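You operate a simulated robot arm through the tools that you are given. There is no shell and no other tool.

You are at the controls of a simulated two-armed robot. One attempt, no reset.

Task
Take the red striped towel from the island's table end and hang it over the handle of the oven door.

It is judged by the outcome, as a careful person would: the job done as asked, and still so three seconds after it is handed in. It fails if anything else is knocked over, pushed out of place, dropped, spilled or broken. Flat cloth is picked up by pressing the open fingertips on it (5 to 10 N) and closing them slowly along it; thin cloth reads only 2 to 8 mm in the jaws.

Robot
Two 7-joint arms with two-finger grippers on one trunk, on a base that moves. Base frame: it is fixed to the floor where the robot stands at the start and does not move with it; the origin is under the middle of the robot, x ahead of it, y to its left, z up; the surface under the hand at the start is at about z = 920. Lengths are in mm, angles in degrees, forces in N, time in s.
The left shoulder is at the start at [78, 151, 963], the right one opposite. With the tool pointing down near the work surface each hand reaches from about 100 to 760 mm from the robot's upright axis, wherever it stands, measured 20 degrees to its own side. Places, roughly: red striped towel [700, 100, 900]. Payload 2.54 kg a hand.
The TCP of each hand is the grasp point between the finger pads, 30 mm short of the fingertips. In the tool frame z runs along the fingers and y along their closing line. The gripper opens to 116 mm; its body begins 95 mm behind the TCP.
Orientation is told as [roll, pitch, yaw] about the base's x, y, z axes, in that order, counted from this pose: with the fingers straight down and closing along the base's y, the tool's x points along the base's -x, its y along +y and its z along -z.

Tools
- The arms move only by the tool servo_tool. It takes "left_plan", "right_plan" or both (then of equal length, played together; a hand with none holds still); each is a list of rows, each a list of 7 numbers: the shift along the tool's x, y, z in units of 25 mm (1.0 is 25 mm), then the turn, a rotation vector about the tool's x, y, z in units of 6 degrees (1.0 is 6 degrees), then the finger opening in mm, from 0 to 116. In form: [[tx, ty, tz, rx, ry, rz, jaw], ...]. A call has 1 to 20 rows; each row shifts and turns the commanded pose from where the row before left it, along the tool's axes as they then stand. A call with a number of a shift or a turn outside -1 to 1 is refused whole. A row lasts 0.2 s, in which the tool goes at most 50 mm and 8.6 degrees; a call with a longer step from one row to the next is refused whole, and so is a gripper value outside its range. A pose out of reach is approached as far as the arm can. The call stops where the force on the tool passes 40 N (or 10 N more than at its start, if that is more) or the arm is blocked; 0.2 s more then pass. The fingers move at their own pace (about 72 mm/s each) and stop on an object; they squeeze with about 39 N. The grip force told is the motor's: it shows also when the fingers shut on nothing. Time passes only in rows, and 0.2 s behind the last, so rows that do not move let the fingers close. It gives the time, the measured TCP pose, the force on the tool (base axes), the opening and the grip force at its end, in the units of the frame above (readings bear some noise), with the torque about the TCP (base axes, N m) and any sound that the robot's microphone picked up, and new pictures: "views" is both (left out), scene, wrist or none (wrist: the cameras of the hands that moved).
- Cameras (640 x 400 px; columns grow to the right, rows downward): "scene" is now at [158.8, 11.8, 1127.6]; the picture's right is [0.11, -0.99, 0.00], its down [-0.10, -0.01, -1.00] and it looks along [0.99, 0.11, -0.10] (base axes); focal length 282 px, centre (320, 200). "left" rides on the left gripper at [69, 15, -122] in its tool frame; the picture's right is [-0.21, 0.98, 0.00], its down [-0.83, -0.18, -0.53] and it looks along [-0.52, -0.11, 0.85] (tool axes); focal length 251 px, centre (320, 200). "right" rides on the right gripper at [69, -15, -122] in its tool frame; the picture's right is [0.21, 0.98, 0.00], its down [-0.83, 0.18, -0.53] and it looks along [-0.52, 0.11, 0.85] (tool axes); focal length 251 px, centre (320, 200). There is no depth. A picture from a camera that has moved, and an enlarged one, comes with that camera's place and axes in the base frame and with its lens.
- move_column(by): slides the trunk up (or, below 0, down) by that many mm; the arms and the scene camera ride with it, the base frame stays. It gives what a move gives, with no picture.
- base_move(legs): drives the robot by 1 to 6 legs, each [ahead, left, turn to the left] in mm, mm and degrees, along the robot's own axes; the way and the turn of a leg run together, so that a leg with both is an arc; at most 1500 mm and 180 degrees a leg. The arms and the cameras ride along, it lands a little off, and it stops where it bumps. It gives what a move gives, and a new picture of the scene camera.
- pan_tilt(pan, tilt): turns the head with the scene camera to pan (to the left, within 80 degrees either way) and tilt (down, from -29 to 69), counted from straight ahead of the robot. It gives what a move gives, and a new picture of the scene camera.
- enlarge(camera, box): a new picture of the part [left, top, right, bottom] of that camera's present view, enlarged. It takes no simulated time.
- hand_in(): hands the job in; it is judged then, once.

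Places have to be worked out from the pictures, the camera data and where the tool is seen. Open the grippers and draw the arms clear of the work before you hand the job in, unless the task says otherwise.

The tools are called after "Call:" by a JSON object that holds its "method" and its "body". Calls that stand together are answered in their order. servo_tool: Moves the arms, as the interface text tells. Its arguments: {"type":"object","properties":{"left_plan":{"type":"array","items":{"type":"array","items":{"type":"number"}}},"right_plan":{"type":"array","items":{"type":"array","items":{"type":"number"}}},"views":{"type":"string","enum":["both","scene","wrist","none"]}},"required":[]} The other tools are called the same way: move_column (by) moves the trunk up or down; base_move (legs) drives the base; pan_tilt (pan, tilt) turns the head that bears the scene camera; enlarge (camera, box) takes an enlarged picture of a part of a camera's view; hand_in () hands the job in.

At the start:

```text
clock: 0.0
left_tcp_pos: [453.1, 319.9, 1082.4]
left_orientation: [-0.1, 0.0, -0.1]
left_force: [-0.6, 0.0, 0.4]
left_moment: [0.04, 0.0, -0.03]
left_opening: 116.1
left_grasp_force: 0.0
right_tcp_pos: [394.6, -101.7, 1074.2]
right_orientation: [0.1, 0.0, -0.1]
right_force: [0.9, -0.7, -0.4]
right_moment: [-0.02, -0.01, 0.01]
right_opening: 116.1
right_grasp_force: 0.1
trunk travel left (down, up): [-200.0, 89.0]
robot x, y, heading: [2.1, -1.9, 0.1]
head pan, tilt (commanded): [6.5, 5.6]
```

scene: 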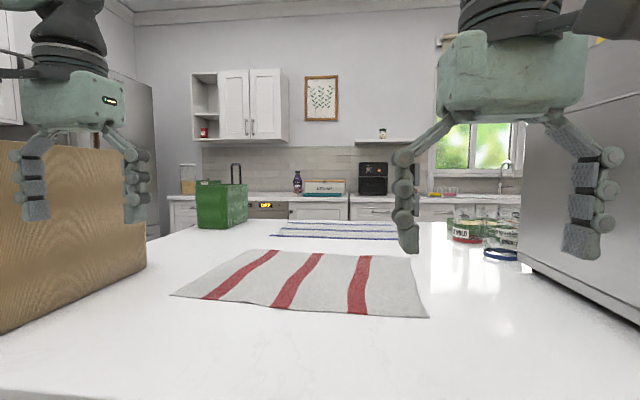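
right: 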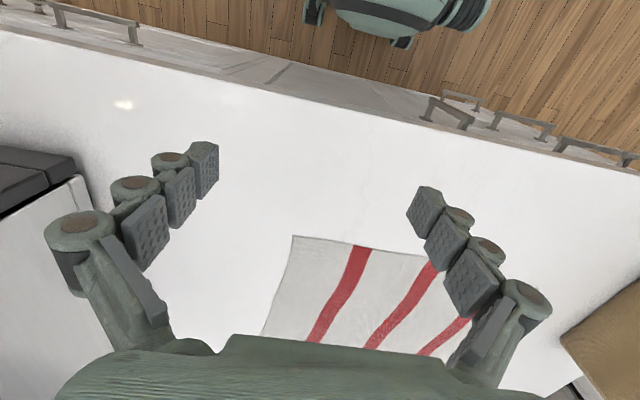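
left: 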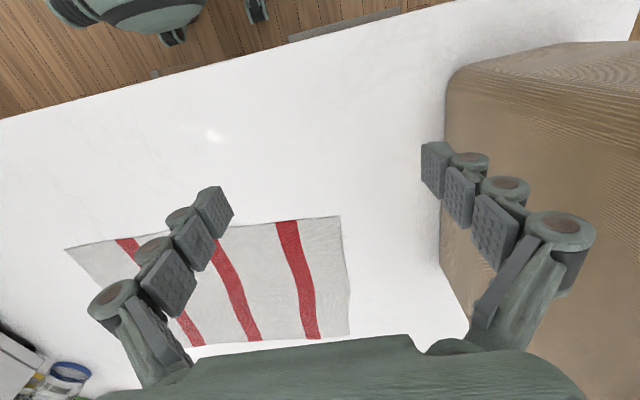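

The scene shows the red striped towel in front of me on the island, and a possible oven with an orange display on the back counter. I'll enlarge those parts first.

Call:
{"method": "enlarge", "body": {"camera": "scene", "box": [150, 150, 350, 275]}}

Call:
{"method": "enlarge", "body": {"camera": "scene", "box": [160, 220, 480, 400]}}

```text
3.20 times, centred on (250, 212) of scene
camera zoom: at [158.8, 11.8, 1127.6], right [0.11, -0.99, 0.0], down [-0.1, -0.01, -1.0], along [0.99, 0.11, -0.1], focal length 904 px, centre (544, 160)
```

zoom: 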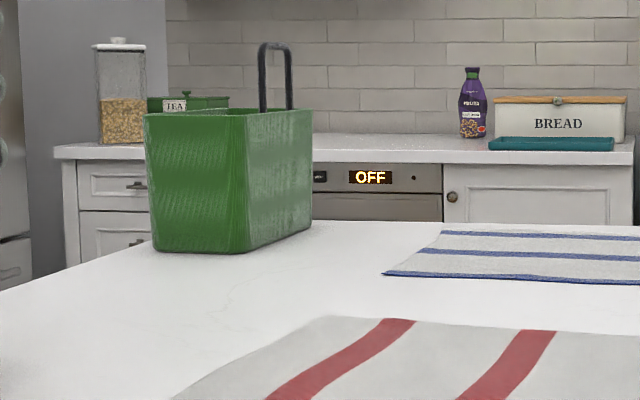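

```text
2.00 times, centred on (320, 310) of scene
camera zoom: at [158.8, 11.8, 1127.6], right [0.11, -0.99, 0.0], down [-0.1, -0.01, -1.0], along [0.99, 0.11, -0.1], focal length 565 px, centre (320, -20)
```

zoom: 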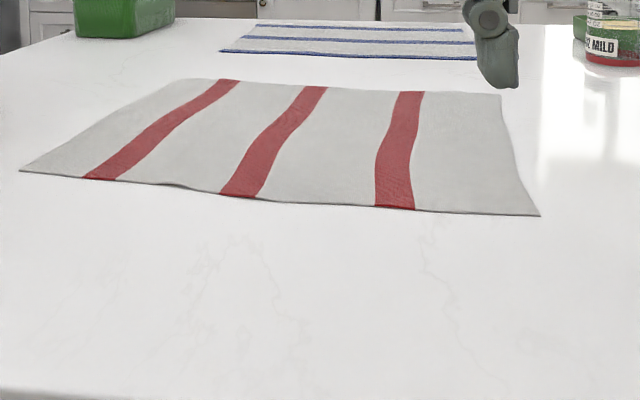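

The oven front (display "OFF") sits in the back counter about 2.1 m ahead and 0.6 m left, with the island in between. I'll look around to plan the way around the island.

Call:
{"method": "pan_tilt", "body": {"pan": 60, "tilt": 15}}

Call:
{"method": "pan_tilt", "body": {"pan": -60, "tilt": 15}}

Call:
{"method": "pan_tilt", "body": {"pan": 0, "tilt": 45}}

```text
clock: 1.2
left_tcp_pos: [453.6, 320.6, 1081.0]
left_orientation: [0.0, 0.0, 0.1]
left_force: [-0.4, 0.6, -0.3]
left_moment: [-0.01, 0.0, 0.0]
left_opening: 115.9
left_grasp_force: 0.0
right_tcp_pos: [394.8, -100.8, 1074.2]
right_orientation: [0.2, 0.0, -0.2]
right_force: [-0.3, 0.4, -0.1]
right_moment: [-0.04, 0.01, -0.01]
right_opening: 116.1
right_grasp_force: 0.1
trunk travel left (down, up): [-200.0, 89.0]
robot x, y, heading: [5.2, -1.5, 0.0]
head pan, tilt (commanded): [60.0, 15.0]
camera scene: at [114.2, 82.2, 1112.4], right [0.87, -0.5, 0.0], down [-0.13, -0.22, -0.97], along [0.48, 0.84, -0.26], focal length 282 px, centre (320, 200)
```

scene: 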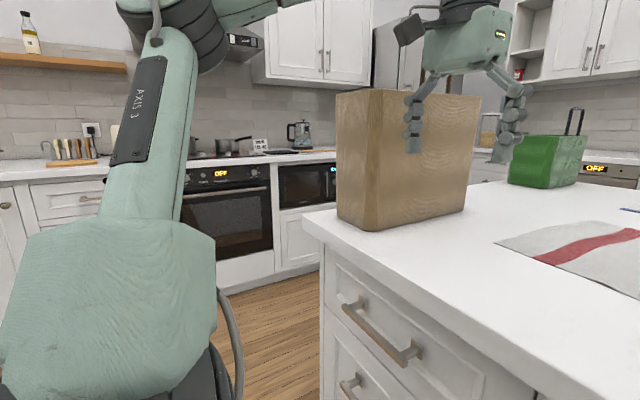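

```text
clock: 3.2
left_tcp_pos: [453.3, 320.0, 1082.1]
left_orientation: [0.0, -0.1, -0.1]
left_force: [-0.3, 0.6, 0.6]
left_moment: [0.0, 0.04, 0.01]
left_opening: 115.9
left_grasp_force: 0.0
right_tcp_pos: [394.8, -101.3, 1073.7]
right_orientation: [0.1, 0.0, -0.1]
right_force: [0.7, 0.3, 0.1]
right_moment: [-0.03, -0.01, 0.01]
right_opening: 116.1
right_grasp_force: 0.1
trunk travel left (down, up): [-200.0, 89.0]
robot x, y, heading: [3.2, -2.7, 0.2]
head pan, tilt (commanded): [-60.0, 15.0]
camera scene: at [114.2, -79.5, 1112.4], right [-0.87, -0.5, 0.0], down [-0.13, 0.22, -0.97], along [0.48, -0.84, -0.26], focal length 282 px, centre (320, 200)
```

scene: 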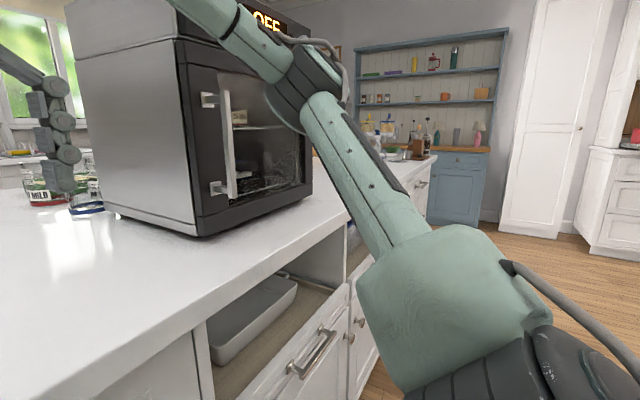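

```text
clock: 4.5
left_tcp_pos: [453.0, 321.0, 1081.4]
left_orientation: [0.1, 0.1, 0.0]
left_force: [-0.7, 0.5, -0.1]
left_moment: [0.01, -0.02, 0.0]
left_opening: 116.2
left_grasp_force: 0.0
right_tcp_pos: [394.8, -102.5, 1075.4]
right_orientation: [0.1, 0.1, -0.1]
right_force: [0.3, -0.5, 0.2]
right_moment: [0.02, 0.01, 0.01]
right_opening: 116.2
right_grasp_force: 0.0
trunk travel left (down, up): [-200.0, 89.0]
robot x, y, heading: [0.5, 1.3, 0.1]
head pan, tilt (commanded): [0.0, 45.0]
camera scene: at [148.7, 1.3, 1065.6], right [0.0, -1.0, 0.0], down [-0.71, 0.0, -0.71], along [0.71, 0.0, -0.71], focal length 282 px, centre (320, 200)
```

scene: 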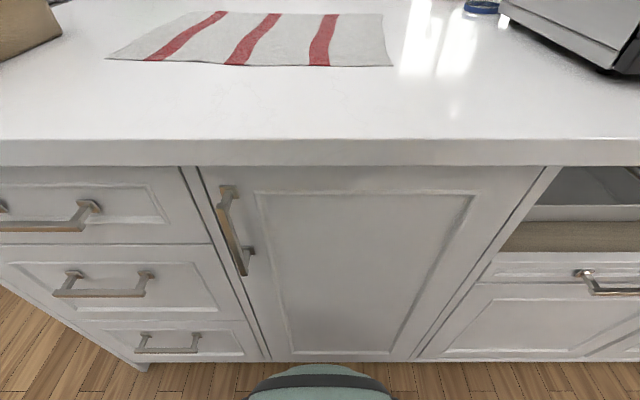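

There is a black oven under the hob on the left wall (with a bar handle), and a different appliance with "OFF" in the back counter. I'll look left again, closer, to identify the oven and its handle.

Call:
{"method": "pan_tilt", "body": {"pan": 70, "tilt": 15}}

Call:
{"method": "enlarge", "body": {"camera": "scene", "box": [190, 100, 430, 250]}}

Call:
{"method": "enlarge", "body": {"camera": "scene", "box": [500, 100, 640, 200]}}

```text
clock: 5.9
left_tcp_pos: [453.3, 319.8, 1081.6]
left_orientation: [0.0, 0.1, 0.0]
left_force: [-0.4, 0.0, -0.2]
left_moment: [-0.01, 0.02, 0.01]
left_opening: 116.0
left_grasp_force: 0.1
right_tcp_pos: [395.3, -99.6, 1073.3]
right_orientation: [0.1, 0.0, -0.1]
right_force: [0.0, -0.4, 0.0]
right_moment: [0.03, 0.03, 0.02]
right_opening: 116.0
right_grasp_force: 0.1
trunk travel left (down, up): [-200.0, 89.0]
robot x, y, heading: [2.5, 0.2, -0.3]
head pan, tilt (commanded): [70.0, 15.0]
camera scene: at [99.4, 89.1, 1112.3], right [0.94, -0.34, 0.0], down [-0.09, -0.24, -0.97], along [0.33, 0.91, -0.26], focal length 282 px, centre (320, 200)
```

scene: 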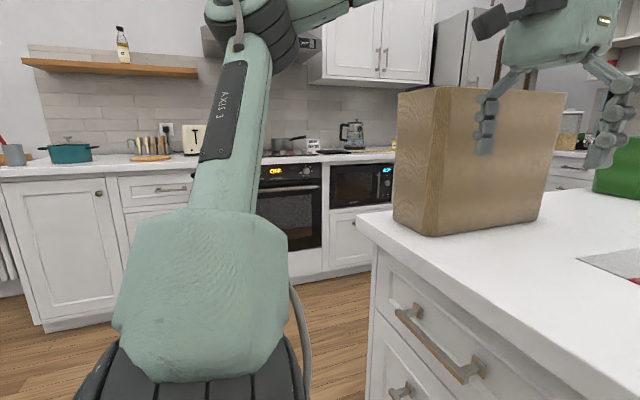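

```text
2.67 times, centred on (310, 175) of scene
camera zoom: at [99.4, 89.1, 1112.3], right [0.94, -0.34, 0.0], down [-0.09, -0.24, -0.97], along [0.33, 0.91, -0.26], focal length 753 px, centre (347, 267)
```

zoom: 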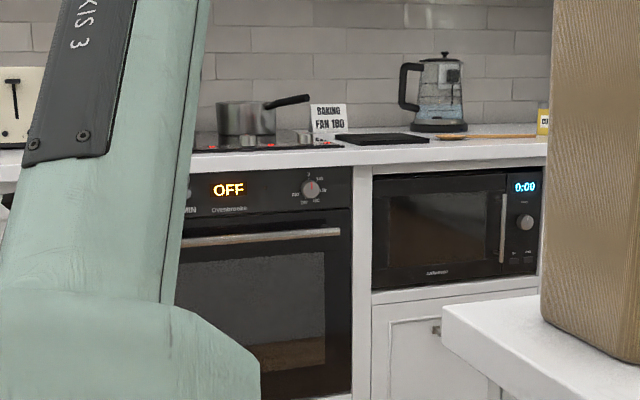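

```text
4.00 times, centred on (570, 150) of scene
camera zoom: at [99.4, 89.1, 1112.3], right [0.94, -0.34, 0.0], down [-0.09, -0.24, -0.97], along [0.33, 0.91, -0.26], focal length 1130 px, centre (-680, 400)
```

zoom: 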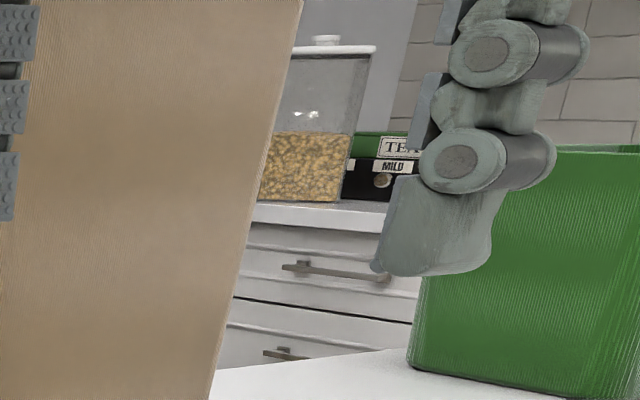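

The black built-in oven under the hob (left wall, facing −y) has a horizontal bar handle at roughly z≈775, y≈1540. I'll enlarge its label and the handle end to judge the gap behind the bar.

Call:
{"method": "enlarge", "body": {"camera": "scene", "box": [250, 150, 330, 200]}}

Call:
{"method": "pan_tilt", "body": {"pan": 52, "tilt": 15}}

Call:
{"method": "enlarge", "body": {"camera": "scene", "box": [100, 120, 260, 220]}}

```text
8.00 times, centred on (290, 175) of scene
camera zoom: at [99.4, 89.1, 1112.3], right [0.94, -0.34, 0.0], down [-0.09, -0.24, -0.97], along [0.33, 0.91, -0.26], focal length 2259 px, centre (560, 400)
```

zoom: 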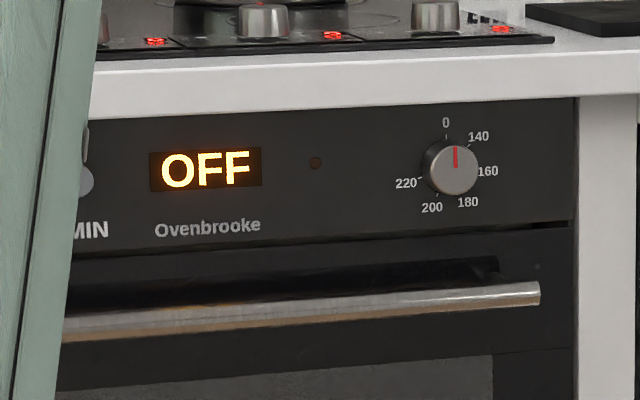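

```text
clock: 6.7
left_tcp_pos: [453.3, 319.8, 1080.9]
left_orientation: [0.0, 0.1, 0.0]
left_force: [-0.2, -0.6, -0.6]
left_moment: [-0.02, 0.0, 0.01]
left_opening: 116.0
left_grasp_force: 0.0
right_tcp_pos: [395.0, -101.7, 1073.7]
right_orientation: [0.1, 0.0, -0.1]
right_force: [0.6, 0.1, 0.6]
right_moment: [-0.01, -0.02, -0.02]
right_opening: 115.9
right_grasp_force: 0.1
trunk travel left (down, up): [-200.0, 89.0]
robot x, y, heading: [0.4, -3.9, -0.1]
head pan, tilt (commanded): [52.0, 15.0]
camera scene: at [124.8, 75.0, 1112.4], right [0.79, -0.62, 0.0], down [-0.16, -0.2, -0.97], along [0.59, 0.76, -0.26], focal length 282 px, centre (320, 200)
```

scene: 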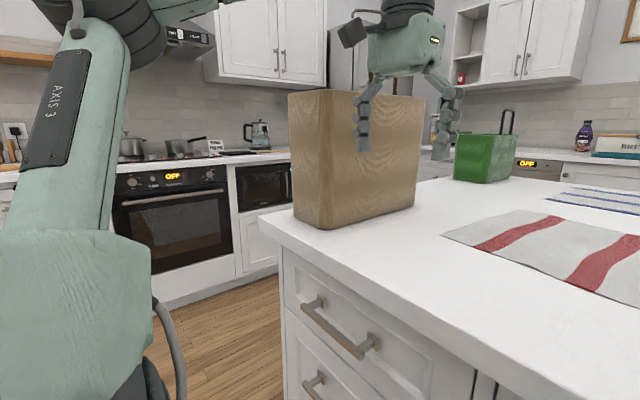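

```text
4.00 times, centred on (180, 170) of scene
camera zoom: at [124.8, 75.0, 1112.4], right [0.79, -0.62, 0.0], down [-0.16, -0.2, -0.97], along [0.59, 0.76, -0.26], focal length 1130 px, centre (880, 320)
```

zoom: 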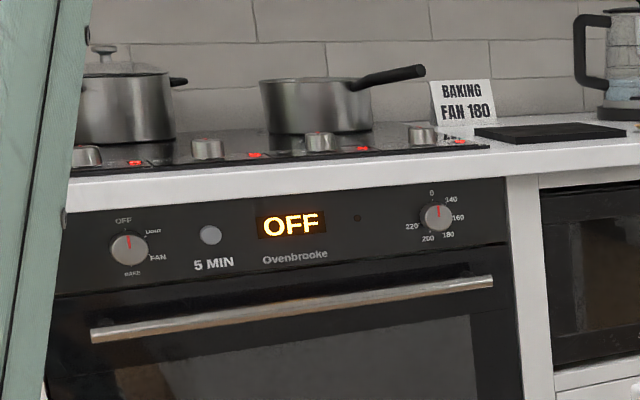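

The handle is fully visible: a bar with an overhanging counter and knobs above, so I need precise geometry there. I'll look far left and far right for free floor before backing away from the island.

Call:
{"method": "pan_tilt", "body": {"pan": 80, "tilt": 30}}

Call:
{"method": "pan_tilt", "body": {"pan": -80, "tilt": 30}}

```text
clock: 7.7
left_tcp_pos: [452.5, 320.1, 1082.0]
left_orientation: [0.1, 0.0, 0.0]
left_force: [-0.5, -1.0, -0.5]
left_moment: [0.01, 0.01, 0.0]
left_opening: 116.0
left_grasp_force: 0.0
right_tcp_pos: [395.3, -102.1, 1075.0]
right_orientation: [0.0, 0.0, -0.1]
right_force: [-0.1, 0.2, -0.4]
right_moment: [-0.01, 0.03, 0.01]
right_opening: 116.0
right_grasp_force: 0.2
trunk travel left (down, up): [-200.0, 89.0]
robot x, y, heading: [-1.0, 0.2, 0.1]
head pan, tilt (commanded): [80.0, 30.0]
camera scene: at [83.2, 90.5, 1088.2], right [0.98, -0.17, 0.0], down [-0.09, -0.49, -0.87], along [0.15, 0.85, -0.5], focal length 282 px, centre (320, 200)
```

scene: 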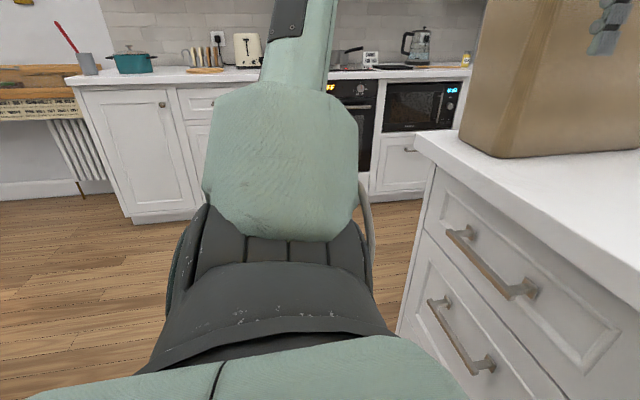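

```text
clock: 10.1
left_tcp_pos: [452.5, 320.3, 1082.3]
left_orientation: [0.0, 0.0, 0.0]
left_force: [-0.1, -0.7, -0.4]
left_moment: [0.01, 0.02, -0.01]
left_opening: 116.2
left_grasp_force: 0.1
right_tcp_pos: [395.2, -101.2, 1075.1]
right_orientation: [0.1, 0.0, -0.1]
right_force: [0.2, -0.3, 0.2]
right_moment: [0.0, -0.03, 0.02]
right_opening: 116.1
right_grasp_force: 0.0
trunk travel left (down, up): [-200.0, 89.0]
robot x, y, heading: [2.3, 0.8, 0.0]
head pan, tilt (commanded): [-80.0, 30.0]
camera scene: at [83.2, -87.7, 1088.1], right [-0.98, -0.17, 0.0], down [-0.09, 0.49, -0.87], along [0.15, -0.85, -0.5], focal length 282 px, centre (320, 200)
```

scene: 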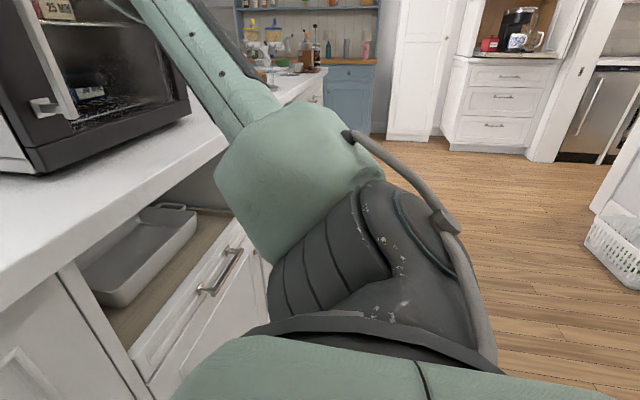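

The floor left and behind appears open. Before deciding, I'll check the appliance on the island at the right, since it also shows "OFF".

Call:
{"method": "pan_tilt", "body": {"pan": -50, "tilt": 8}}

Call:
{"method": "enlarge", "body": {"camera": "scene", "box": [100, 0, 420, 200]}}

```text
clock: 11.1
left_tcp_pos: [453.1, 321.0, 1081.3]
left_orientation: [0.0, 0.1, -0.1]
left_force: [0.0, 0.5, 0.0]
left_moment: [0.0, -0.01, 0.0]
left_opening: 116.0
left_grasp_force: 0.1
right_tcp_pos: [396.6, -99.7, 1075.0]
right_orientation: [0.0, 0.1, -0.1]
right_force: [-0.1, -0.5, 0.4]
right_moment: [-0.01, 0.01, -0.01]
right_opening: 116.3
right_grasp_force: 0.0
trunk travel left (down, up): [-200.0, 89.0]
robot x, y, heading: [-2.2, 4.1, -0.1]
head pan, tilt (commanded): [-50.0, 8.0]
camera scene: at [126.9, -69.6, 1123.7], right [-0.77, -0.64, 0.0], down [-0.09, 0.11, -0.99], along [0.64, -0.76, -0.14], focal length 282 px, centre (320, 200)
```

scene: 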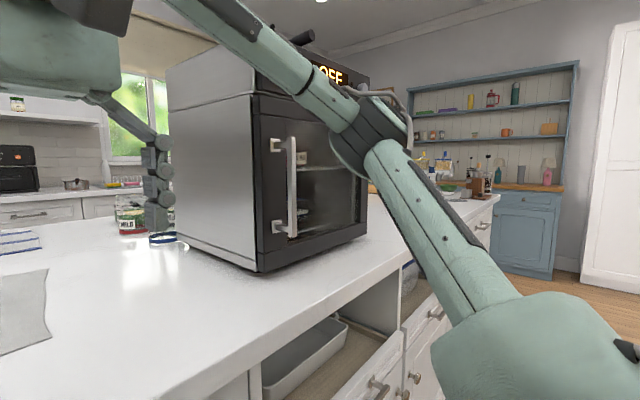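

```text
2.00 times, centred on (260, 100) of scene
camera zoom: at [126.9, -69.6, 1123.7], right [-0.77, -0.64, 0.0], down [-0.09, 0.11, -0.99], along [0.64, -0.76, -0.14], focal length 565 px, centre (440, 400)
```

zoom: 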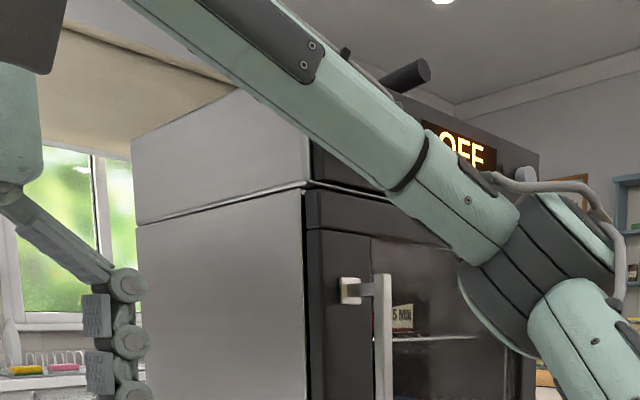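

That island appliance has only a vertical handle, so the built-in "Ovenbrooke" oven is the target. I'll back away, turn left and approach for a good measurement of its handle before picking the towel.

Call:
{"method": "base_move", "body": {"legs": [[-350, 0, 0], [0, 0, 90]]}}

Call:
{"method": "pan_tilt", "body": {"pan": -30, "tilt": 15}}

```text
clock: 17.3
left_tcp_pos: [-668.2, 453.4, 1081.5]
left_orientation: [0.0, -0.1, 89.9]
left_force: [0.4, -0.1, 0.2]
left_moment: [-0.01, 0.0, -0.03]
left_opening: 116.1
left_grasp_force: 0.0
right_tcp_pos: [-247.9, 394.9, 1074.9]
right_orientation: [0.1, 0.1, 89.8]
right_force: [-0.2, -0.7, -0.4]
right_moment: [-0.03, 0.02, -0.01]
right_opening: 115.9
right_grasp_force: 0.0
trunk travel left (down, up): [-200.0, 89.0]
robot x, y, heading: [-348.7, 0.5, 90.0]
head pan, tilt (commanded): [-50.0, 8.0]
camera scene: at [-278.6, 128.6, 1123.7], right [0.64, -0.77, 0.0], down [-0.11, -0.09, -0.99], along [0.76, 0.64, -0.14], focal length 282 px, centre (320, 200)
```

scene: 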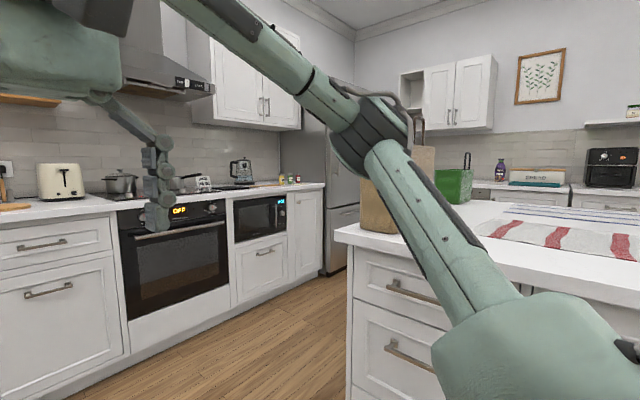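

```text
clock: 18.1
left_tcp_pos: [-668.0, 453.5, 1081.5]
left_orientation: [-0.1, 0.0, 89.9]
left_force: [-0.1, 0.5, 1.2]
left_moment: [0.02, 0.01, -0.01]
left_opening: 116.0
left_grasp_force: 0.0
right_tcp_pos: [-248.2, 394.6, 1074.2]
right_orientation: [0.2, 0.0, 89.8]
right_force: [0.6, -0.2, 0.6]
right_moment: [-0.02, 0.01, 0.03]
right_opening: 115.9
right_grasp_force: 0.0
trunk travel left (down, up): [-200.0, 89.0]
robot x, y, heading: [-347.0, 1.6, 89.9]
head pan, tilt (commanded): [-30.0, 15.0]
camera scene: at [-302.7, 149.9, 1112.4], right [0.86, -0.5, 0.0], down [-0.13, -0.22, -0.97], along [0.48, 0.84, -0.26], focal length 282 px, centre (320, 200)
```

scene: 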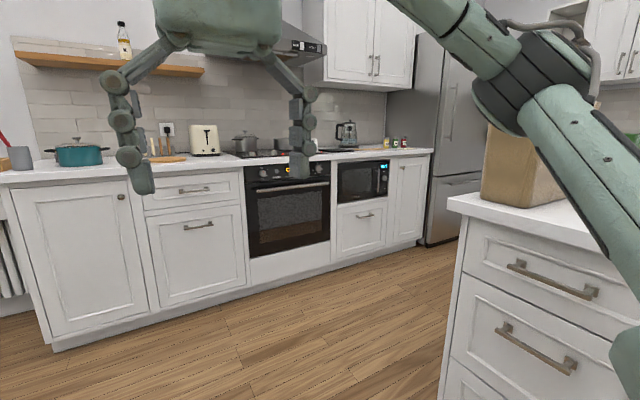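

Now at (-348, 0) facing +y, the oven is clearly seen ahead to the right. I'll enlarge the handle for a triangulation against the earlier view.

Call:
{"method": "enlarge", "body": {"camera": "scene", "box": [230, 140, 390, 240]}}

```text
4.00 times, centred on (310, 190) of scene
camera zoom: at [-302.7, 149.9, 1112.4], right [0.86, -0.5, 0.0], down [-0.13, -0.22, -0.97], along [0.48, 0.84, -0.26], focal length 1130 px, centre (360, 240)
```

zoom: 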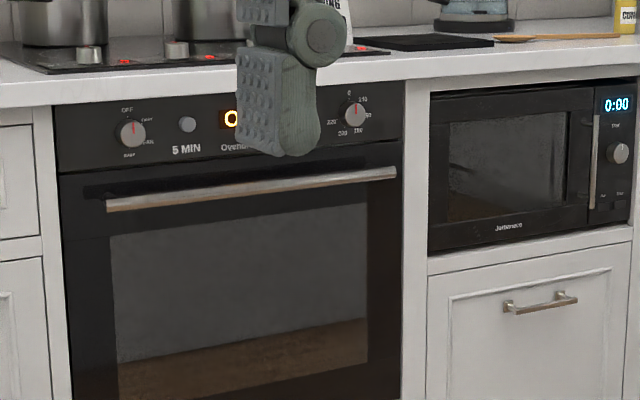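

Triangulation gives the handle at y≈1741, z≈730, x from 185 to 687, with the counter edge at about y≈1764. I'll drive to stand in front of the oven at (436, 1000) to measure it from close by.

Call:
{"method": "base_move", "body": {"legs": [[1000, 0, 0], [0, -784, 0]]}}

Call:
{"method": "pan_tilt", "body": {"pan": 0, "tilt": 25}}

```text
clock: 30.8
left_tcp_pos: [121.7, 1448.1, 1082.5]
left_orientation: [-0.1, 0.1, 89.9]
left_force: [0.0, 1.0, -0.4]
left_moment: [0.0, 0.03, 0.03]
left_opening: 116.1
left_grasp_force: 0.0
right_tcp_pos: [542.3, 1386.7, 1073.9]
right_orientation: [0.1, 0.1, 89.8]
right_force: [0.2, 0.5, -0.3]
right_moment: [-0.01, -0.02, 0.01]
right_opening: 116.2
right_grasp_force: 0.0
trunk travel left (down, up): [-200.0, 89.0]
robot x, y, heading: [440.4, 994.1, 89.9]
head pan, tilt (commanded): [-30.0, 15.0]
camera scene: at [487.0, 1143.5, 1112.4], right [0.86, -0.5, 0.0], down [-0.13, -0.22, -0.97], along [0.49, 0.83, -0.26], focal length 282 px, centre (320, 200)
```

scene: 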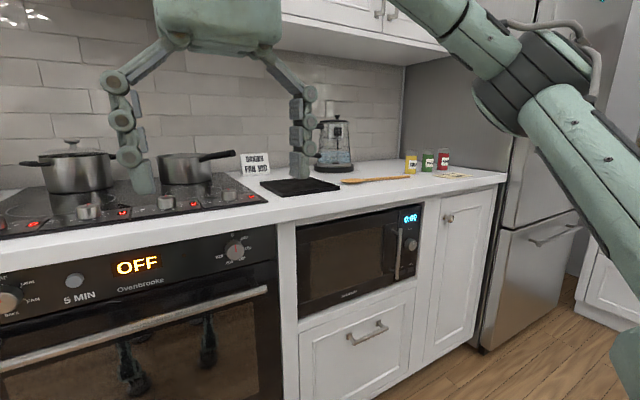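

```text
clock: 31.8
left_tcp_pos: [122.0, 1447.0, 1081.7]
left_orientation: [0.0, 0.0, 89.8]
left_force: [-0.9, 0.0, -0.9]
left_moment: [0.0, 0.0, 0.03]
left_opening: 116.2
left_grasp_force: 0.0
right_tcp_pos: [542.7, 1388.8, 1074.5]
right_orientation: [0.2, 0.0, 89.7]
right_force: [-0.1, -0.2, 0.0]
right_moment: [0.0, 0.01, 0.01]
right_opening: 116.0
right_grasp_force: 0.0
trunk travel left (down, up): [-200.0, 89.0]
robot x, y, heading: [442.6, 995.6, 89.8]
head pan, tilt (commanded): [0.0, 25.0]
camera scene: at [440.4, 1154.9, 1096.1], right [1.0, 0.0, 0.0], down [0.0, -0.42, -0.91], along [0.0, 0.91, -0.42], focal length 282 px, centre (320, 200)
```

scene: 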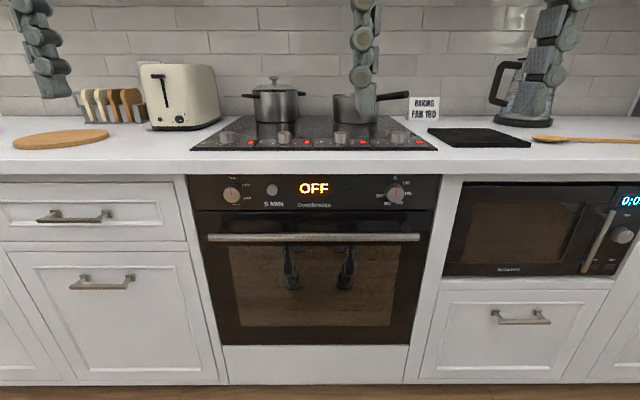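

The oven is squarely in view, the handle spans x≈167–685. I'll enlarge for accurate pixel rows of bar, counter edge and knobs.

Call:
{"method": "enlarge", "body": {"camera": "scene", "box": [190, 140, 350, 240]}}

Call:
{"method": "enlarge", "body": {"camera": "scene", "box": [320, 150, 480, 250]}}

```text
4.00 times, centred on (270, 190) of scene
camera zoom: at [440.4, 1154.9, 1096.1], right [1.0, 0.0, 0.0], down [0.0, -0.42, -0.91], along [0.0, 0.91, -0.42], focal length 1130 px, centre (520, 240)
```

zoom: 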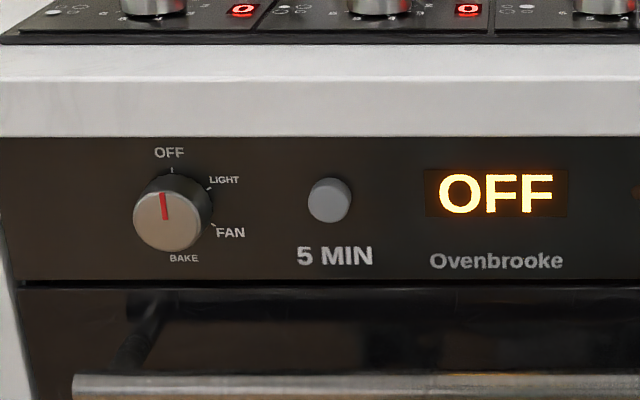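

```text
4.00 times, centred on (400, 200) of scene
camera zoom: at [440.4, 1154.9, 1096.1], right [1.0, 0.0, 0.0], down [0.0, -0.42, -0.91], along [0.0, 0.91, -0.42], focal length 1130 px, centre (0, 200)
```

zoom: 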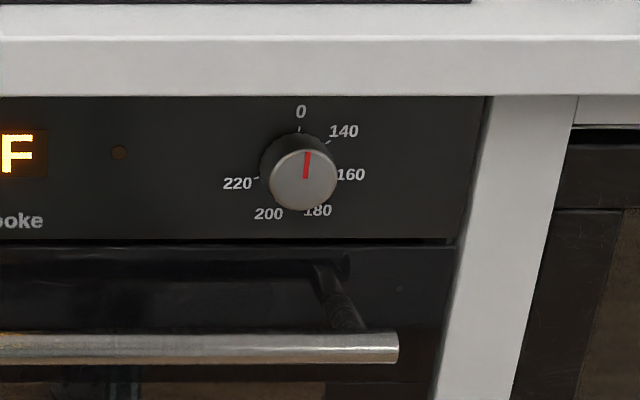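

Combining views: bar centre at y≈1722, z≈735 (about 18 mm thick), counter front edge at y≈1746 from z≈883 to 917, so a cloth hung just in front of the counter edge would fall behind the bar. I'll take a wrist camera view from above to double-check this.

Call:
{"method": "enlarge", "body": {"camera": "right", "box": [0, 0, 640, 400]}}

Call:
{"method": "enlarge", "body": {"camera": "left", "box": [0, 0, 640, 400]}}

```text
1.00 times, centred on (320, 200) of right (not enlarged: the box is as wide or as high as the picture)
camera zoom: at [557.0, 1317.7, 1194.9], right [-0.98, -0.21, 0.0], down [-0.18, 0.83, 0.53], along [-0.11, 0.52, -0.84], focal length 251 px, centre (320, 200)
```

zoom: 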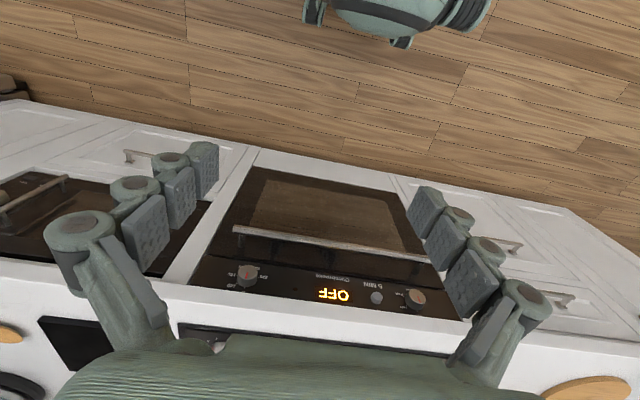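

```text
1.00 times, centred on (320, 200) of left (not enlarged: the box is as wide or as high as the picture)
camera zoom: at [106.6, 1378.6, 1203.5], right [-0.98, 0.22, 0.0], down [0.18, 0.83, 0.53], along [0.12, 0.52, -0.85], focal length 251 px, centre (320, 200)
```

zoom: 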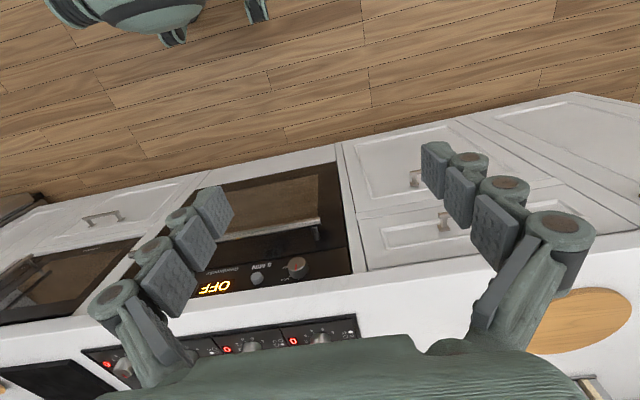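

The wrist camera sees the bar and counter from above; I'll enlarge for accurate pixels.

Call:
{"method": "enlarge", "body": {"camera": "right", "box": [200, 220, 360, 320]}}

Call:
{"method": "enlarge", "body": {"camera": "left", "box": [200, 190, 400, 315]}}

```text
4.00 times, centred on (280, 270) of right
camera zoom: at [557.0, 1317.7, 1194.9], right [-0.98, -0.21, 0.0], down [-0.18, 0.83, 0.53], along [-0.11, 0.52, -0.84], focal length 1006 px, centre (480, -80)
```

zoom: 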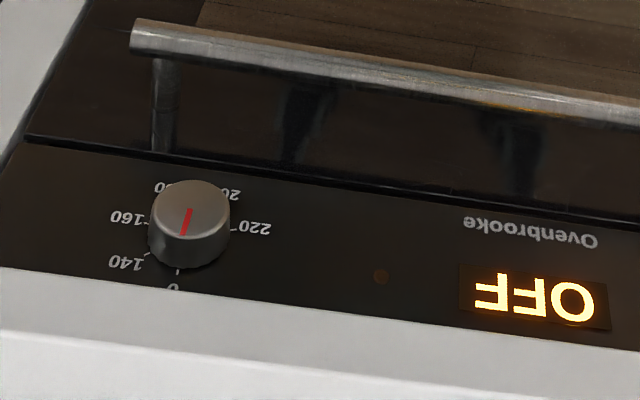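

```text
3.20 times, centred on (300, 252) of left
camera zoom: at [106.6, 1378.6, 1203.5], right [-0.98, 0.22, 0.0], down [0.18, 0.83, 0.53], along [0.12, 0.52, -0.85], focal length 805 px, centre (384, 32)
```

zoom: 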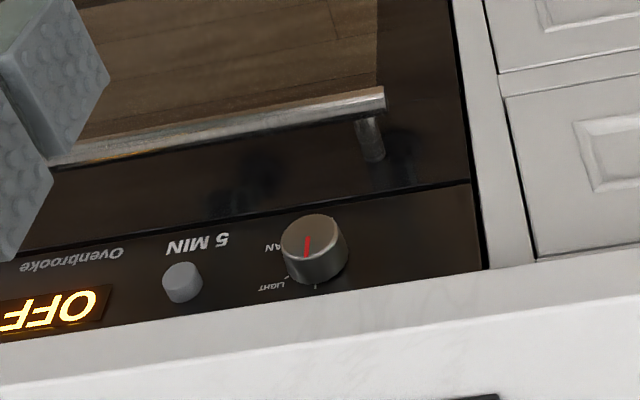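

Measurements agree: bar at y≈1724, z≈735, posts at x≈205 and 655, counter edge y≈1747 (z 883–917), door face y≈1805. Before driving back to the towel, I'll draw the left hand inward 80 mm so it stays clear of the wooden box, then return to the island.

Call:
{"method": "servo_tool", "body": {"left_plan": [[0, -0.8, 0, 0, 0, 0, 100], [0, -0.8, 0, 0, 0, 0, 100], [0, -0.8, 0, 0, 0, 0, 90], [0, -0.8, 0, 0, 0, 0, 90]], "views": "none"}}

Call:
{"method": "base_move", "body": {"legs": [[0, 787, 0], [-920, 0, 0], [0, 0, -94.3]]}}

```text
clock: 32.8
left_tcp_pos: [203.1, 1447.8, 1082.7]
left_orientation: [-0.1, 0.1, 89.8]
left_force: [0.6, -0.2, 0.7]
left_moment: [0.01, 0.0, 0.01]
left_opening: 89.8
left_grasp_force: 0.1
right_tcp_pos: [543.3, 1388.3, 1073.7]
right_orientation: [0.0, 0.1, 89.7]
right_force: [-0.9, 0.9, 1.1]
right_moment: [-0.01, 0.0, -0.04]
right_opening: 116.0
right_grasp_force: 0.1
trunk travel left (down, up): [-200.0, 89.0]
robot x, y, heading: [443.6, 994.5, 90.0]
head pan, tilt (commanded): [0.0, 25.0]
```

```text
clock: 49.2
left_tcp_pos: [121.5, 298.0, 1082.3]
left_orientation: [0.0, 0.0, -3.6]
left_force: [-0.1, 0.6, -0.8]
left_moment: [0.03, -0.02, -0.05]
left_opening: 90.0
left_grasp_force: 0.0
right_tcp_pos: [40.4, -40.3, 1074.6]
right_orientation: [0.2, 0.1, -3.8]
right_force: [1.4, 0.4, -0.2]
right_moment: [-0.01, -0.01, 0.0]
right_opening: 116.0
right_grasp_force: 0.1
trunk travel left (down, up): [-200.0, 89.0]
robot x, y, heading: [-349.0, 86.3, -3.5]
head pan, tilt (commanded): [0.0, 25.0]
camera scene: at [-187.6, 78.2, 1096.1], right [-0.07, -1.0, 0.0], down [-0.42, 0.03, -0.91], along [0.9, -0.06, -0.42], focal length 282 px, centre (320, 200)
```

scene: 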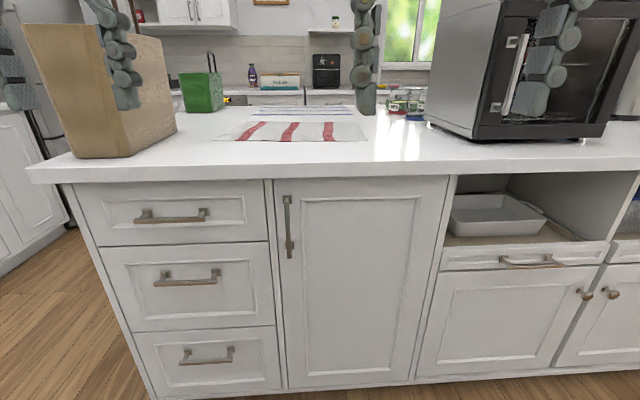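

Robot stands at (-349, 86) heading −3.6°, all clear ahead. I'll drive ahead 345 mm to the island edge, as at the start.

Call:
{"method": "base_move", "body": {"legs": [[345, -8, -0.8]]}}

Call:
{"method": "pan_tilt", "body": {"pan": 4, "tilt": 35}}

```text
clock: 51.5
left_tcp_pos: [467.4, 257.2, 1081.7]
left_orientation: [0.1, 0.0, -4.5]
left_force: [0.8, 0.2, -0.5]
left_moment: [0.01, -0.01, 0.02]
left_opening: 89.9
left_grasp_force: 0.1
right_tcp_pos: [383.3, -78.4, 1074.8]
right_orientation: [0.1, 0.0, -4.7]
right_force: [-0.4, 0.3, 0.1]
right_moment: [-0.02, 0.04, -0.02]
right_opening: 116.1
right_grasp_force: 0.0
trunk travel left (down, up): [-200.0, 89.0]
robot x, y, heading: [-3.0, 56.8, -4.7]
head pan, tilt (commanded): [0.0, 25.0]
camera scene: at [156.2, 42.9, 1096.0], right [-0.08, -1.0, 0.0], down [-0.42, 0.03, -0.91], along [0.9, -0.07, -0.42], focal length 282 px, centre (320, 200)
```

scene: 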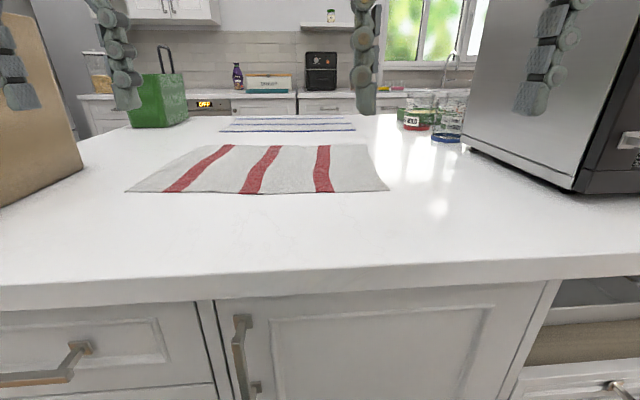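

```text
clock: 52.2
left_tcp_pos: [468.0, 258.2, 1082.5]
left_orientation: [0.0, 0.0, -4.6]
left_force: [0.2, -1.3, 0.3]
left_moment: [0.02, -0.03, 0.01]
left_opening: 89.9
left_grasp_force: 0.1
right_tcp_pos: [382.3, -78.5, 1074.9]
right_orientation: [0.0, -0.1, -4.7]
right_force: [0.0, 0.2, 0.2]
right_moment: [-0.03, 0.02, 0.0]
right_opening: 116.0
right_grasp_force: 0.0
trunk travel left (down, up): [-200.0, 89.0]
robot x, y, heading: [-3.3, 54.2, -4.3]
head pan, tilt (commanded): [4.0, 35.0]
camera scene: at [152.1, 49.4, 1080.4], right [-0.01, -1.0, 0.0], down [-0.57, 0.01, -0.82], along [0.82, -0.01, -0.57], focal length 282 px, centre (320, 200)
```

scene: 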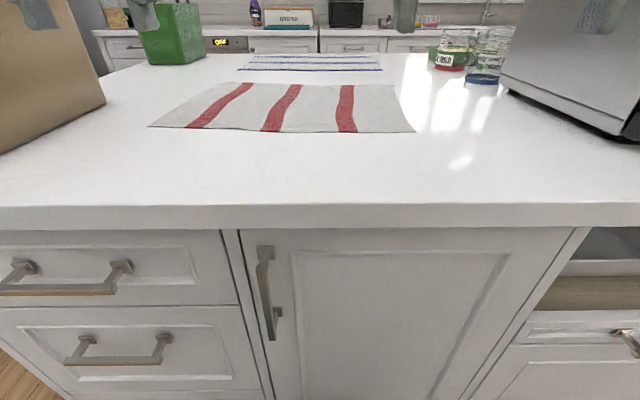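

I'll enlarge the towel for exact corner positions from this stance.

Call:
{"method": "enlarge", "body": {"camera": "scene", "box": [130, 20, 450, 220]}}

Call:
{"method": "enlarge", "body": {"camera": "left", "box": [0, 0, 640, 400]}}

Call:
{"method": "enlarge", "body": {"camera": "right", "box": [0, 0, 640, 400]}}

```text
2.00 times, centred on (290, 120) of scene
camera zoom: at [152.1, 49.4, 1080.4], right [-0.01, -1.0, 0.0], down [-0.57, 0.01, -0.82], along [0.82, -0.01, -0.57], focal length 565 px, centre (380, 360)
```

zoom: 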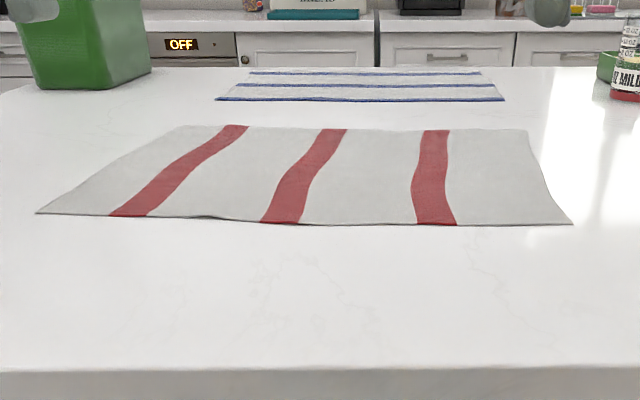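

```text
1.00 times, centred on (320, 200) of left (not enlarged: the box is as wide or as high as the picture)
camera zoom: at [400.0, 278.0, 1203.8], right [0.29, 0.96, 0.0], down [0.81, -0.25, 0.53], along [0.51, -0.16, -0.85], focal length 251 px, centre (320, 200)
```

zoom: 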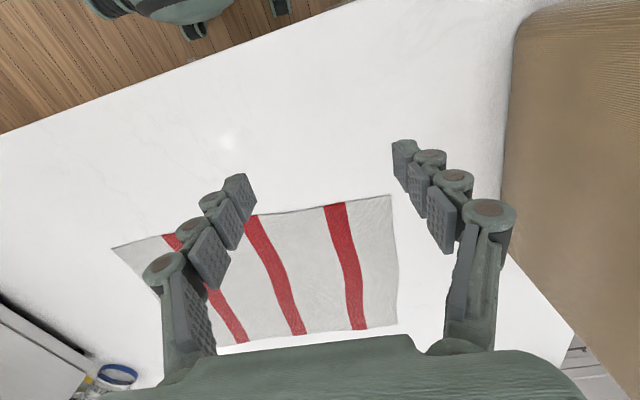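

```text
1.00 times, centred on (320, 200) of right (not enlarged: the box is as wide or as high as the picture)
camera zoom: at [311.3, -88.7, 1195.0], right [-0.13, 0.99, 0.0], down [0.84, 0.11, 0.54], along [0.53, 0.07, -0.84], focal length 251 px, centre (320, 200)
```

zoom: 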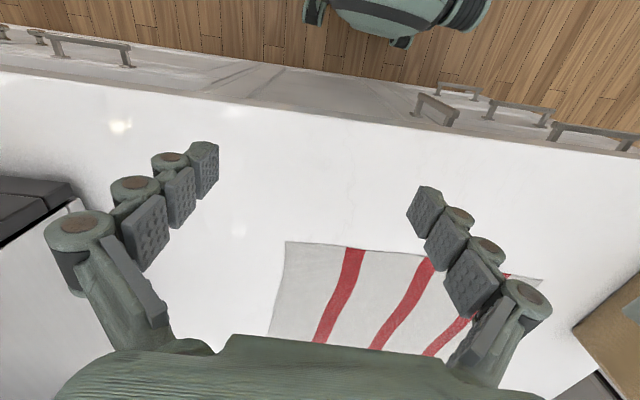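

The towel lies with near corners at about (589, 317) and (562, −102), roughly 420 × 298 mm. I'll move both hands, jaws set to 50 mm, above spots about 20 mm inside the near edge close to each corner, stopping 35 mm above the cloth.

Call:
{"method": "servo_tool", "body": {"left_plan": [[-0.675, 0.1535, 0.485, 0, 0, 0, 50], [-0.675, 0.1535, 0.485, 0, 0, 0, 50], [-0.675, 0.1535, 0.485, 0, 0, 0, 50], [-0.675, 0.1535, 0.485, 0, 0, 0, 50], [-0.675, 0.1535, 0.485, 0, 0, 0, 50], [-0.675, 0.1535, 0.485, 0, 0, 0, 50], [-0.675, 0.1535, 0.485, 0, 0, 0, 50], [-0.675, 0.1535, 0.485, 0, 0, 0, 50], [0, 0, 0, 0, 0, 0, 50]], "right_plan": [[-0.991, 0.1305, 0.45, 0, 0, 0, 50], [-0.991, 0.1305, 0.45, 0, 0, 0, 50], [-0.991, 0.1305, 0.45, 0, 0, 0, 50], [-0.991, 0.1305, 0.45, 0, 0, 0, 50], [-0.991, 0.1305, 0.45, 0, 0, 0, 50], [-0.991, 0.1305, 0.45, 0, 0, 0, 50], [-0.991, 0.1305, 0.45, 0, 0, 0, 50], [-0.991, 0.1305, 0.45, 0, 0, 0, 50], [0, 0, 0, 0, 0, 0, 50]], "views": "both"}}

```text
clock: 54.2
left_tcp_pos: [604.7, 277.0, 985.2]
left_orientation: [0.0, 0.0, -4.6]
left_force: [0.5, 0.2, -0.1]
left_moment: [0.02, 0.01, -0.01]
left_opening: 50.2
left_grasp_force: 0.1
right_tcp_pos: [583.0, -68.2, 986.3]
right_orientation: [0.1, -0.1, -4.5]
right_force: [1.0, 0.0, -0.4]
right_moment: [-0.01, 0.0, 0.01]
right_opening: 49.9
right_grasp_force: 0.0
trunk travel left (down, up): [-200.0, 89.0]
robot x, y, heading: [-4.6, 55.4, -4.5]
head pan, tilt (commanded): [4.0, 35.0]
camera scene: at [151.9, 49.4, 1080.4], right [-0.01, -1.0, 0.0], down [-0.57, 0.01, -0.82], along [0.82, -0.01, -0.57], focal length 282 px, centre (320, 200)
camera right: at [511.4, -78.8, 1106.2], right [-0.13, 0.99, 0.0], down [0.84, 0.11, 0.54], along [0.53, 0.07, -0.84], focal length 251 px, centre (320, 200)
camera left: at [536.6, 297.5, 1107.3], right [0.29, 0.96, 0.0], down [0.81, -0.25, 0.53], along [0.51, -0.16, -0.85], focal length 251 px, centre (320, 200)
```

scene: 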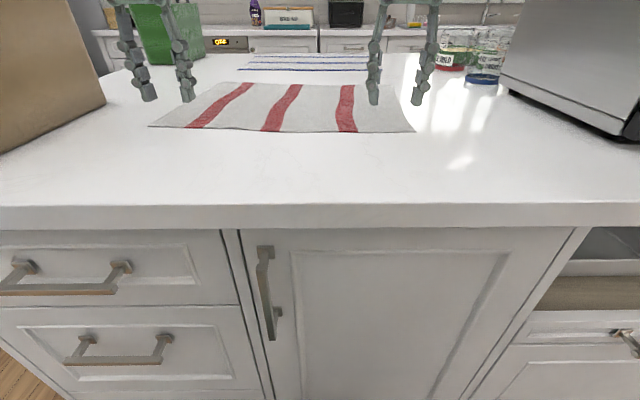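
right: 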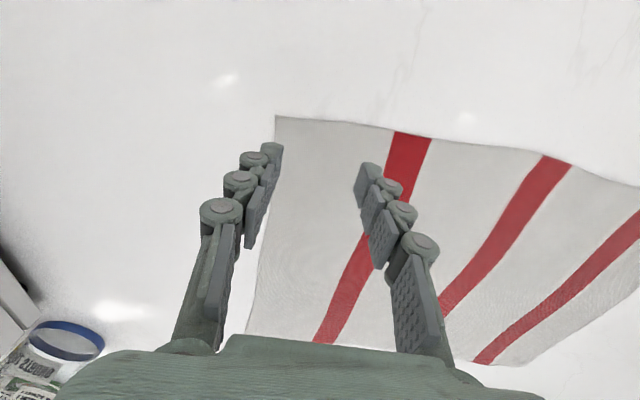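
left: 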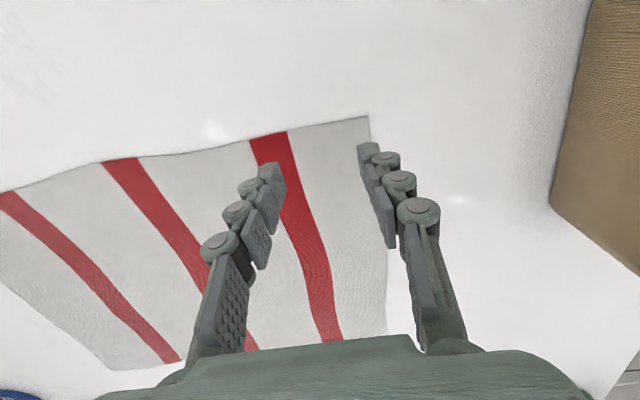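

Both outer fingertips sit right above the side edges, so I'll shift each hand 14 mm inward and lower to just above the cloth.

Call:
{"method": "servo_tool", "body": {"left_plan": [[0, -0.28, 0.4, 0, 0, 0, 50], [0, -0.28, 0.4, 0, 0, 0, 50], [0, 0, 0.32, 0, 0, 0, 50], [0, 0, 0, 0, 0, 0, 50]], "right_plan": [[0, 0.28, 0.4, 0, 0, 0, 50], [0, 0.28, 0.4, 0, 0, 0, 50], [0, 0, 0.36, 0, 0, 0, 50], [0, 0, 0, 0, 0, 0, 50]], "views": "both"}}

```text
clock: 55.2
left_tcp_pos: [603.9, 263.7, 958.3]
left_orientation: [0.0, 0.0, -4.6]
left_force: [0.0, -1.1, 0.7]
left_moment: [0.01, -0.01, 0.0]
left_opening: 50.1
left_grasp_force: 0.0
right_tcp_pos: [583.5, -53.9, 955.8]
right_orientation: [0.1, 0.0, -4.7]
right_force: [-0.2, 0.4, 0.1]
right_moment: [0.02, 0.0, 0.03]
right_opening: 50.0
right_grasp_force: 0.1
trunk travel left (down, up): [-200.0, 89.0]
robot x, y, heading: [-2.6, 54.9, -4.7]
head pan, tilt (commanded): [4.0, 35.0]
camera scene: at [152.0, 49.4, 1080.4], right [-0.01, -1.0, 0.0], down [-0.57, 0.01, -0.82], along [0.82, -0.01, -0.57], focal length 282 px, centre (320, 200)
camera right: at [512.3, -64.4, 1076.6], right [-0.13, 0.99, 0.0], down [0.84, 0.11, 0.54], along [0.53, 0.07, -0.84], focal length 251 px, centre (320, 200)
camera left: at [535.9, 283.5, 1078.9], right [0.29, 0.96, 0.0], down [0.81, -0.25, 0.53], along [0.51, -0.16, -0.85], focal length 251 px, centre (320, 200)
```

scene: 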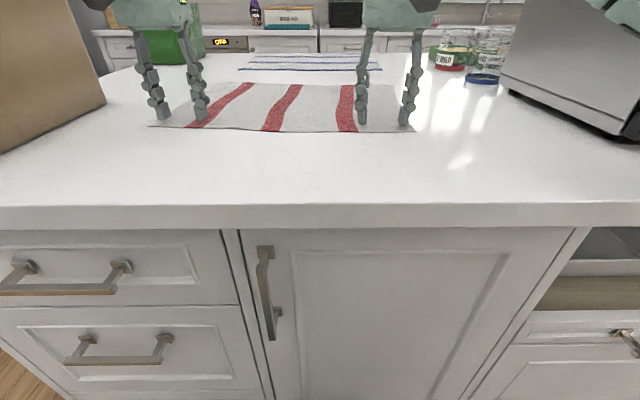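
right: 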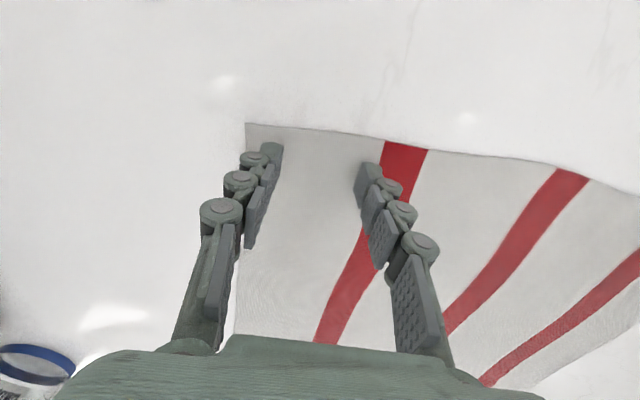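
left: 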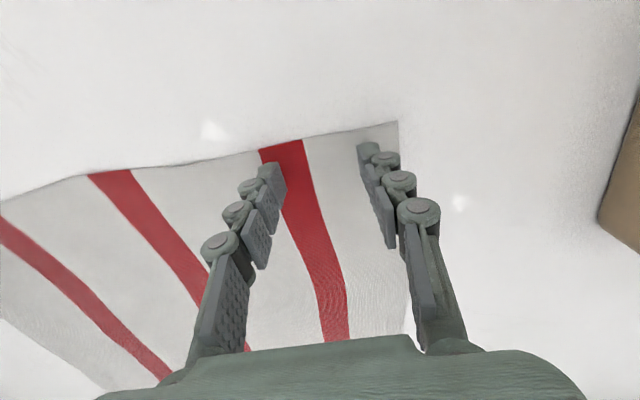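

Both hands are well placed over the cloth near the corners. I'll descend in small steps until light contact.

Call:
{"method": "servo_tool", "body": {"left_plan": [[0, 0, 0.12, 0, 0, 0, 50], [0, 0, 0.12, 0, 0, 0, 50], [0, 0, 0, 0, 0, 0, 50]], "right_plan": [[0, 0, 0.12, 0, 0, 0, 50], [0, 0, 0.04, 0, 0, 0, 50], [0, 0, 0, 0, 0, 0, 50]], "views": "none"}}

```text
clock: 56.0
left_tcp_pos: [604.2, 263.3, 950.4]
left_orientation: [0.0, 0.0, -4.6]
left_force: [0.0, 1.4, -0.9]
left_moment: [0.01, 0.02, 0.01]
left_opening: 49.9
left_grasp_force: 0.0
right_tcp_pos: [582.1, -53.3, 951.3]
right_orientation: [0.1, -0.1, -4.7]
right_force: [0.3, 0.4, -0.1]
right_moment: [-0.01, 0.0, 0.04]
right_opening: 49.9
right_grasp_force: 0.0
trunk travel left (down, up): [-200.0, 89.0]
robot x, y, heading: [-3.2, 50.6, -4.7]
head pan, tilt (commanded): [4.0, 35.0]
```

No contact yet (forces near zero at z≈951). I'll lower 3 mm more.

Call:
{"method": "servo_tool", "body": {"left_plan": [[0, 0, 0.06, 0, 0, 0, 50], [0, 0, 0.06, 0, 0, 0, 50], [0, 0, 0, 0, 0, 0, 50]], "right_plan": [[0, 0, 0.06, 0, 0, 0, 50], [0, 0, 0.06, 0, 0, 0, 50], [0, 0, 0, 0, 0, 0, 50]], "views": "none"}}

```text
clock: 56.8
left_tcp_pos: [603.5, 262.4, 950.2]
left_orientation: [0.0, -0.2, -4.6]
left_force: [0.4, 0.9, 12.5]
left_moment: [0.04, 0.06, 0.0]
left_opening: 49.9
left_grasp_force: 3.7
right_tcp_pos: [582.8, -53.9, 950.4]
right_orientation: [0.1, -0.2, -4.8]
right_force: [0.7, 0.4, 5.5]
right_moment: [-0.11, 0.02, 0.02]
right_opening: 50.3
right_grasp_force: 0.3
trunk travel left (down, up): [-200.0, 89.0]
robot x, y, heading: [-4.8, 57.0, -4.4]
head pan, tilt (commanded): [4.0, 35.0]
```

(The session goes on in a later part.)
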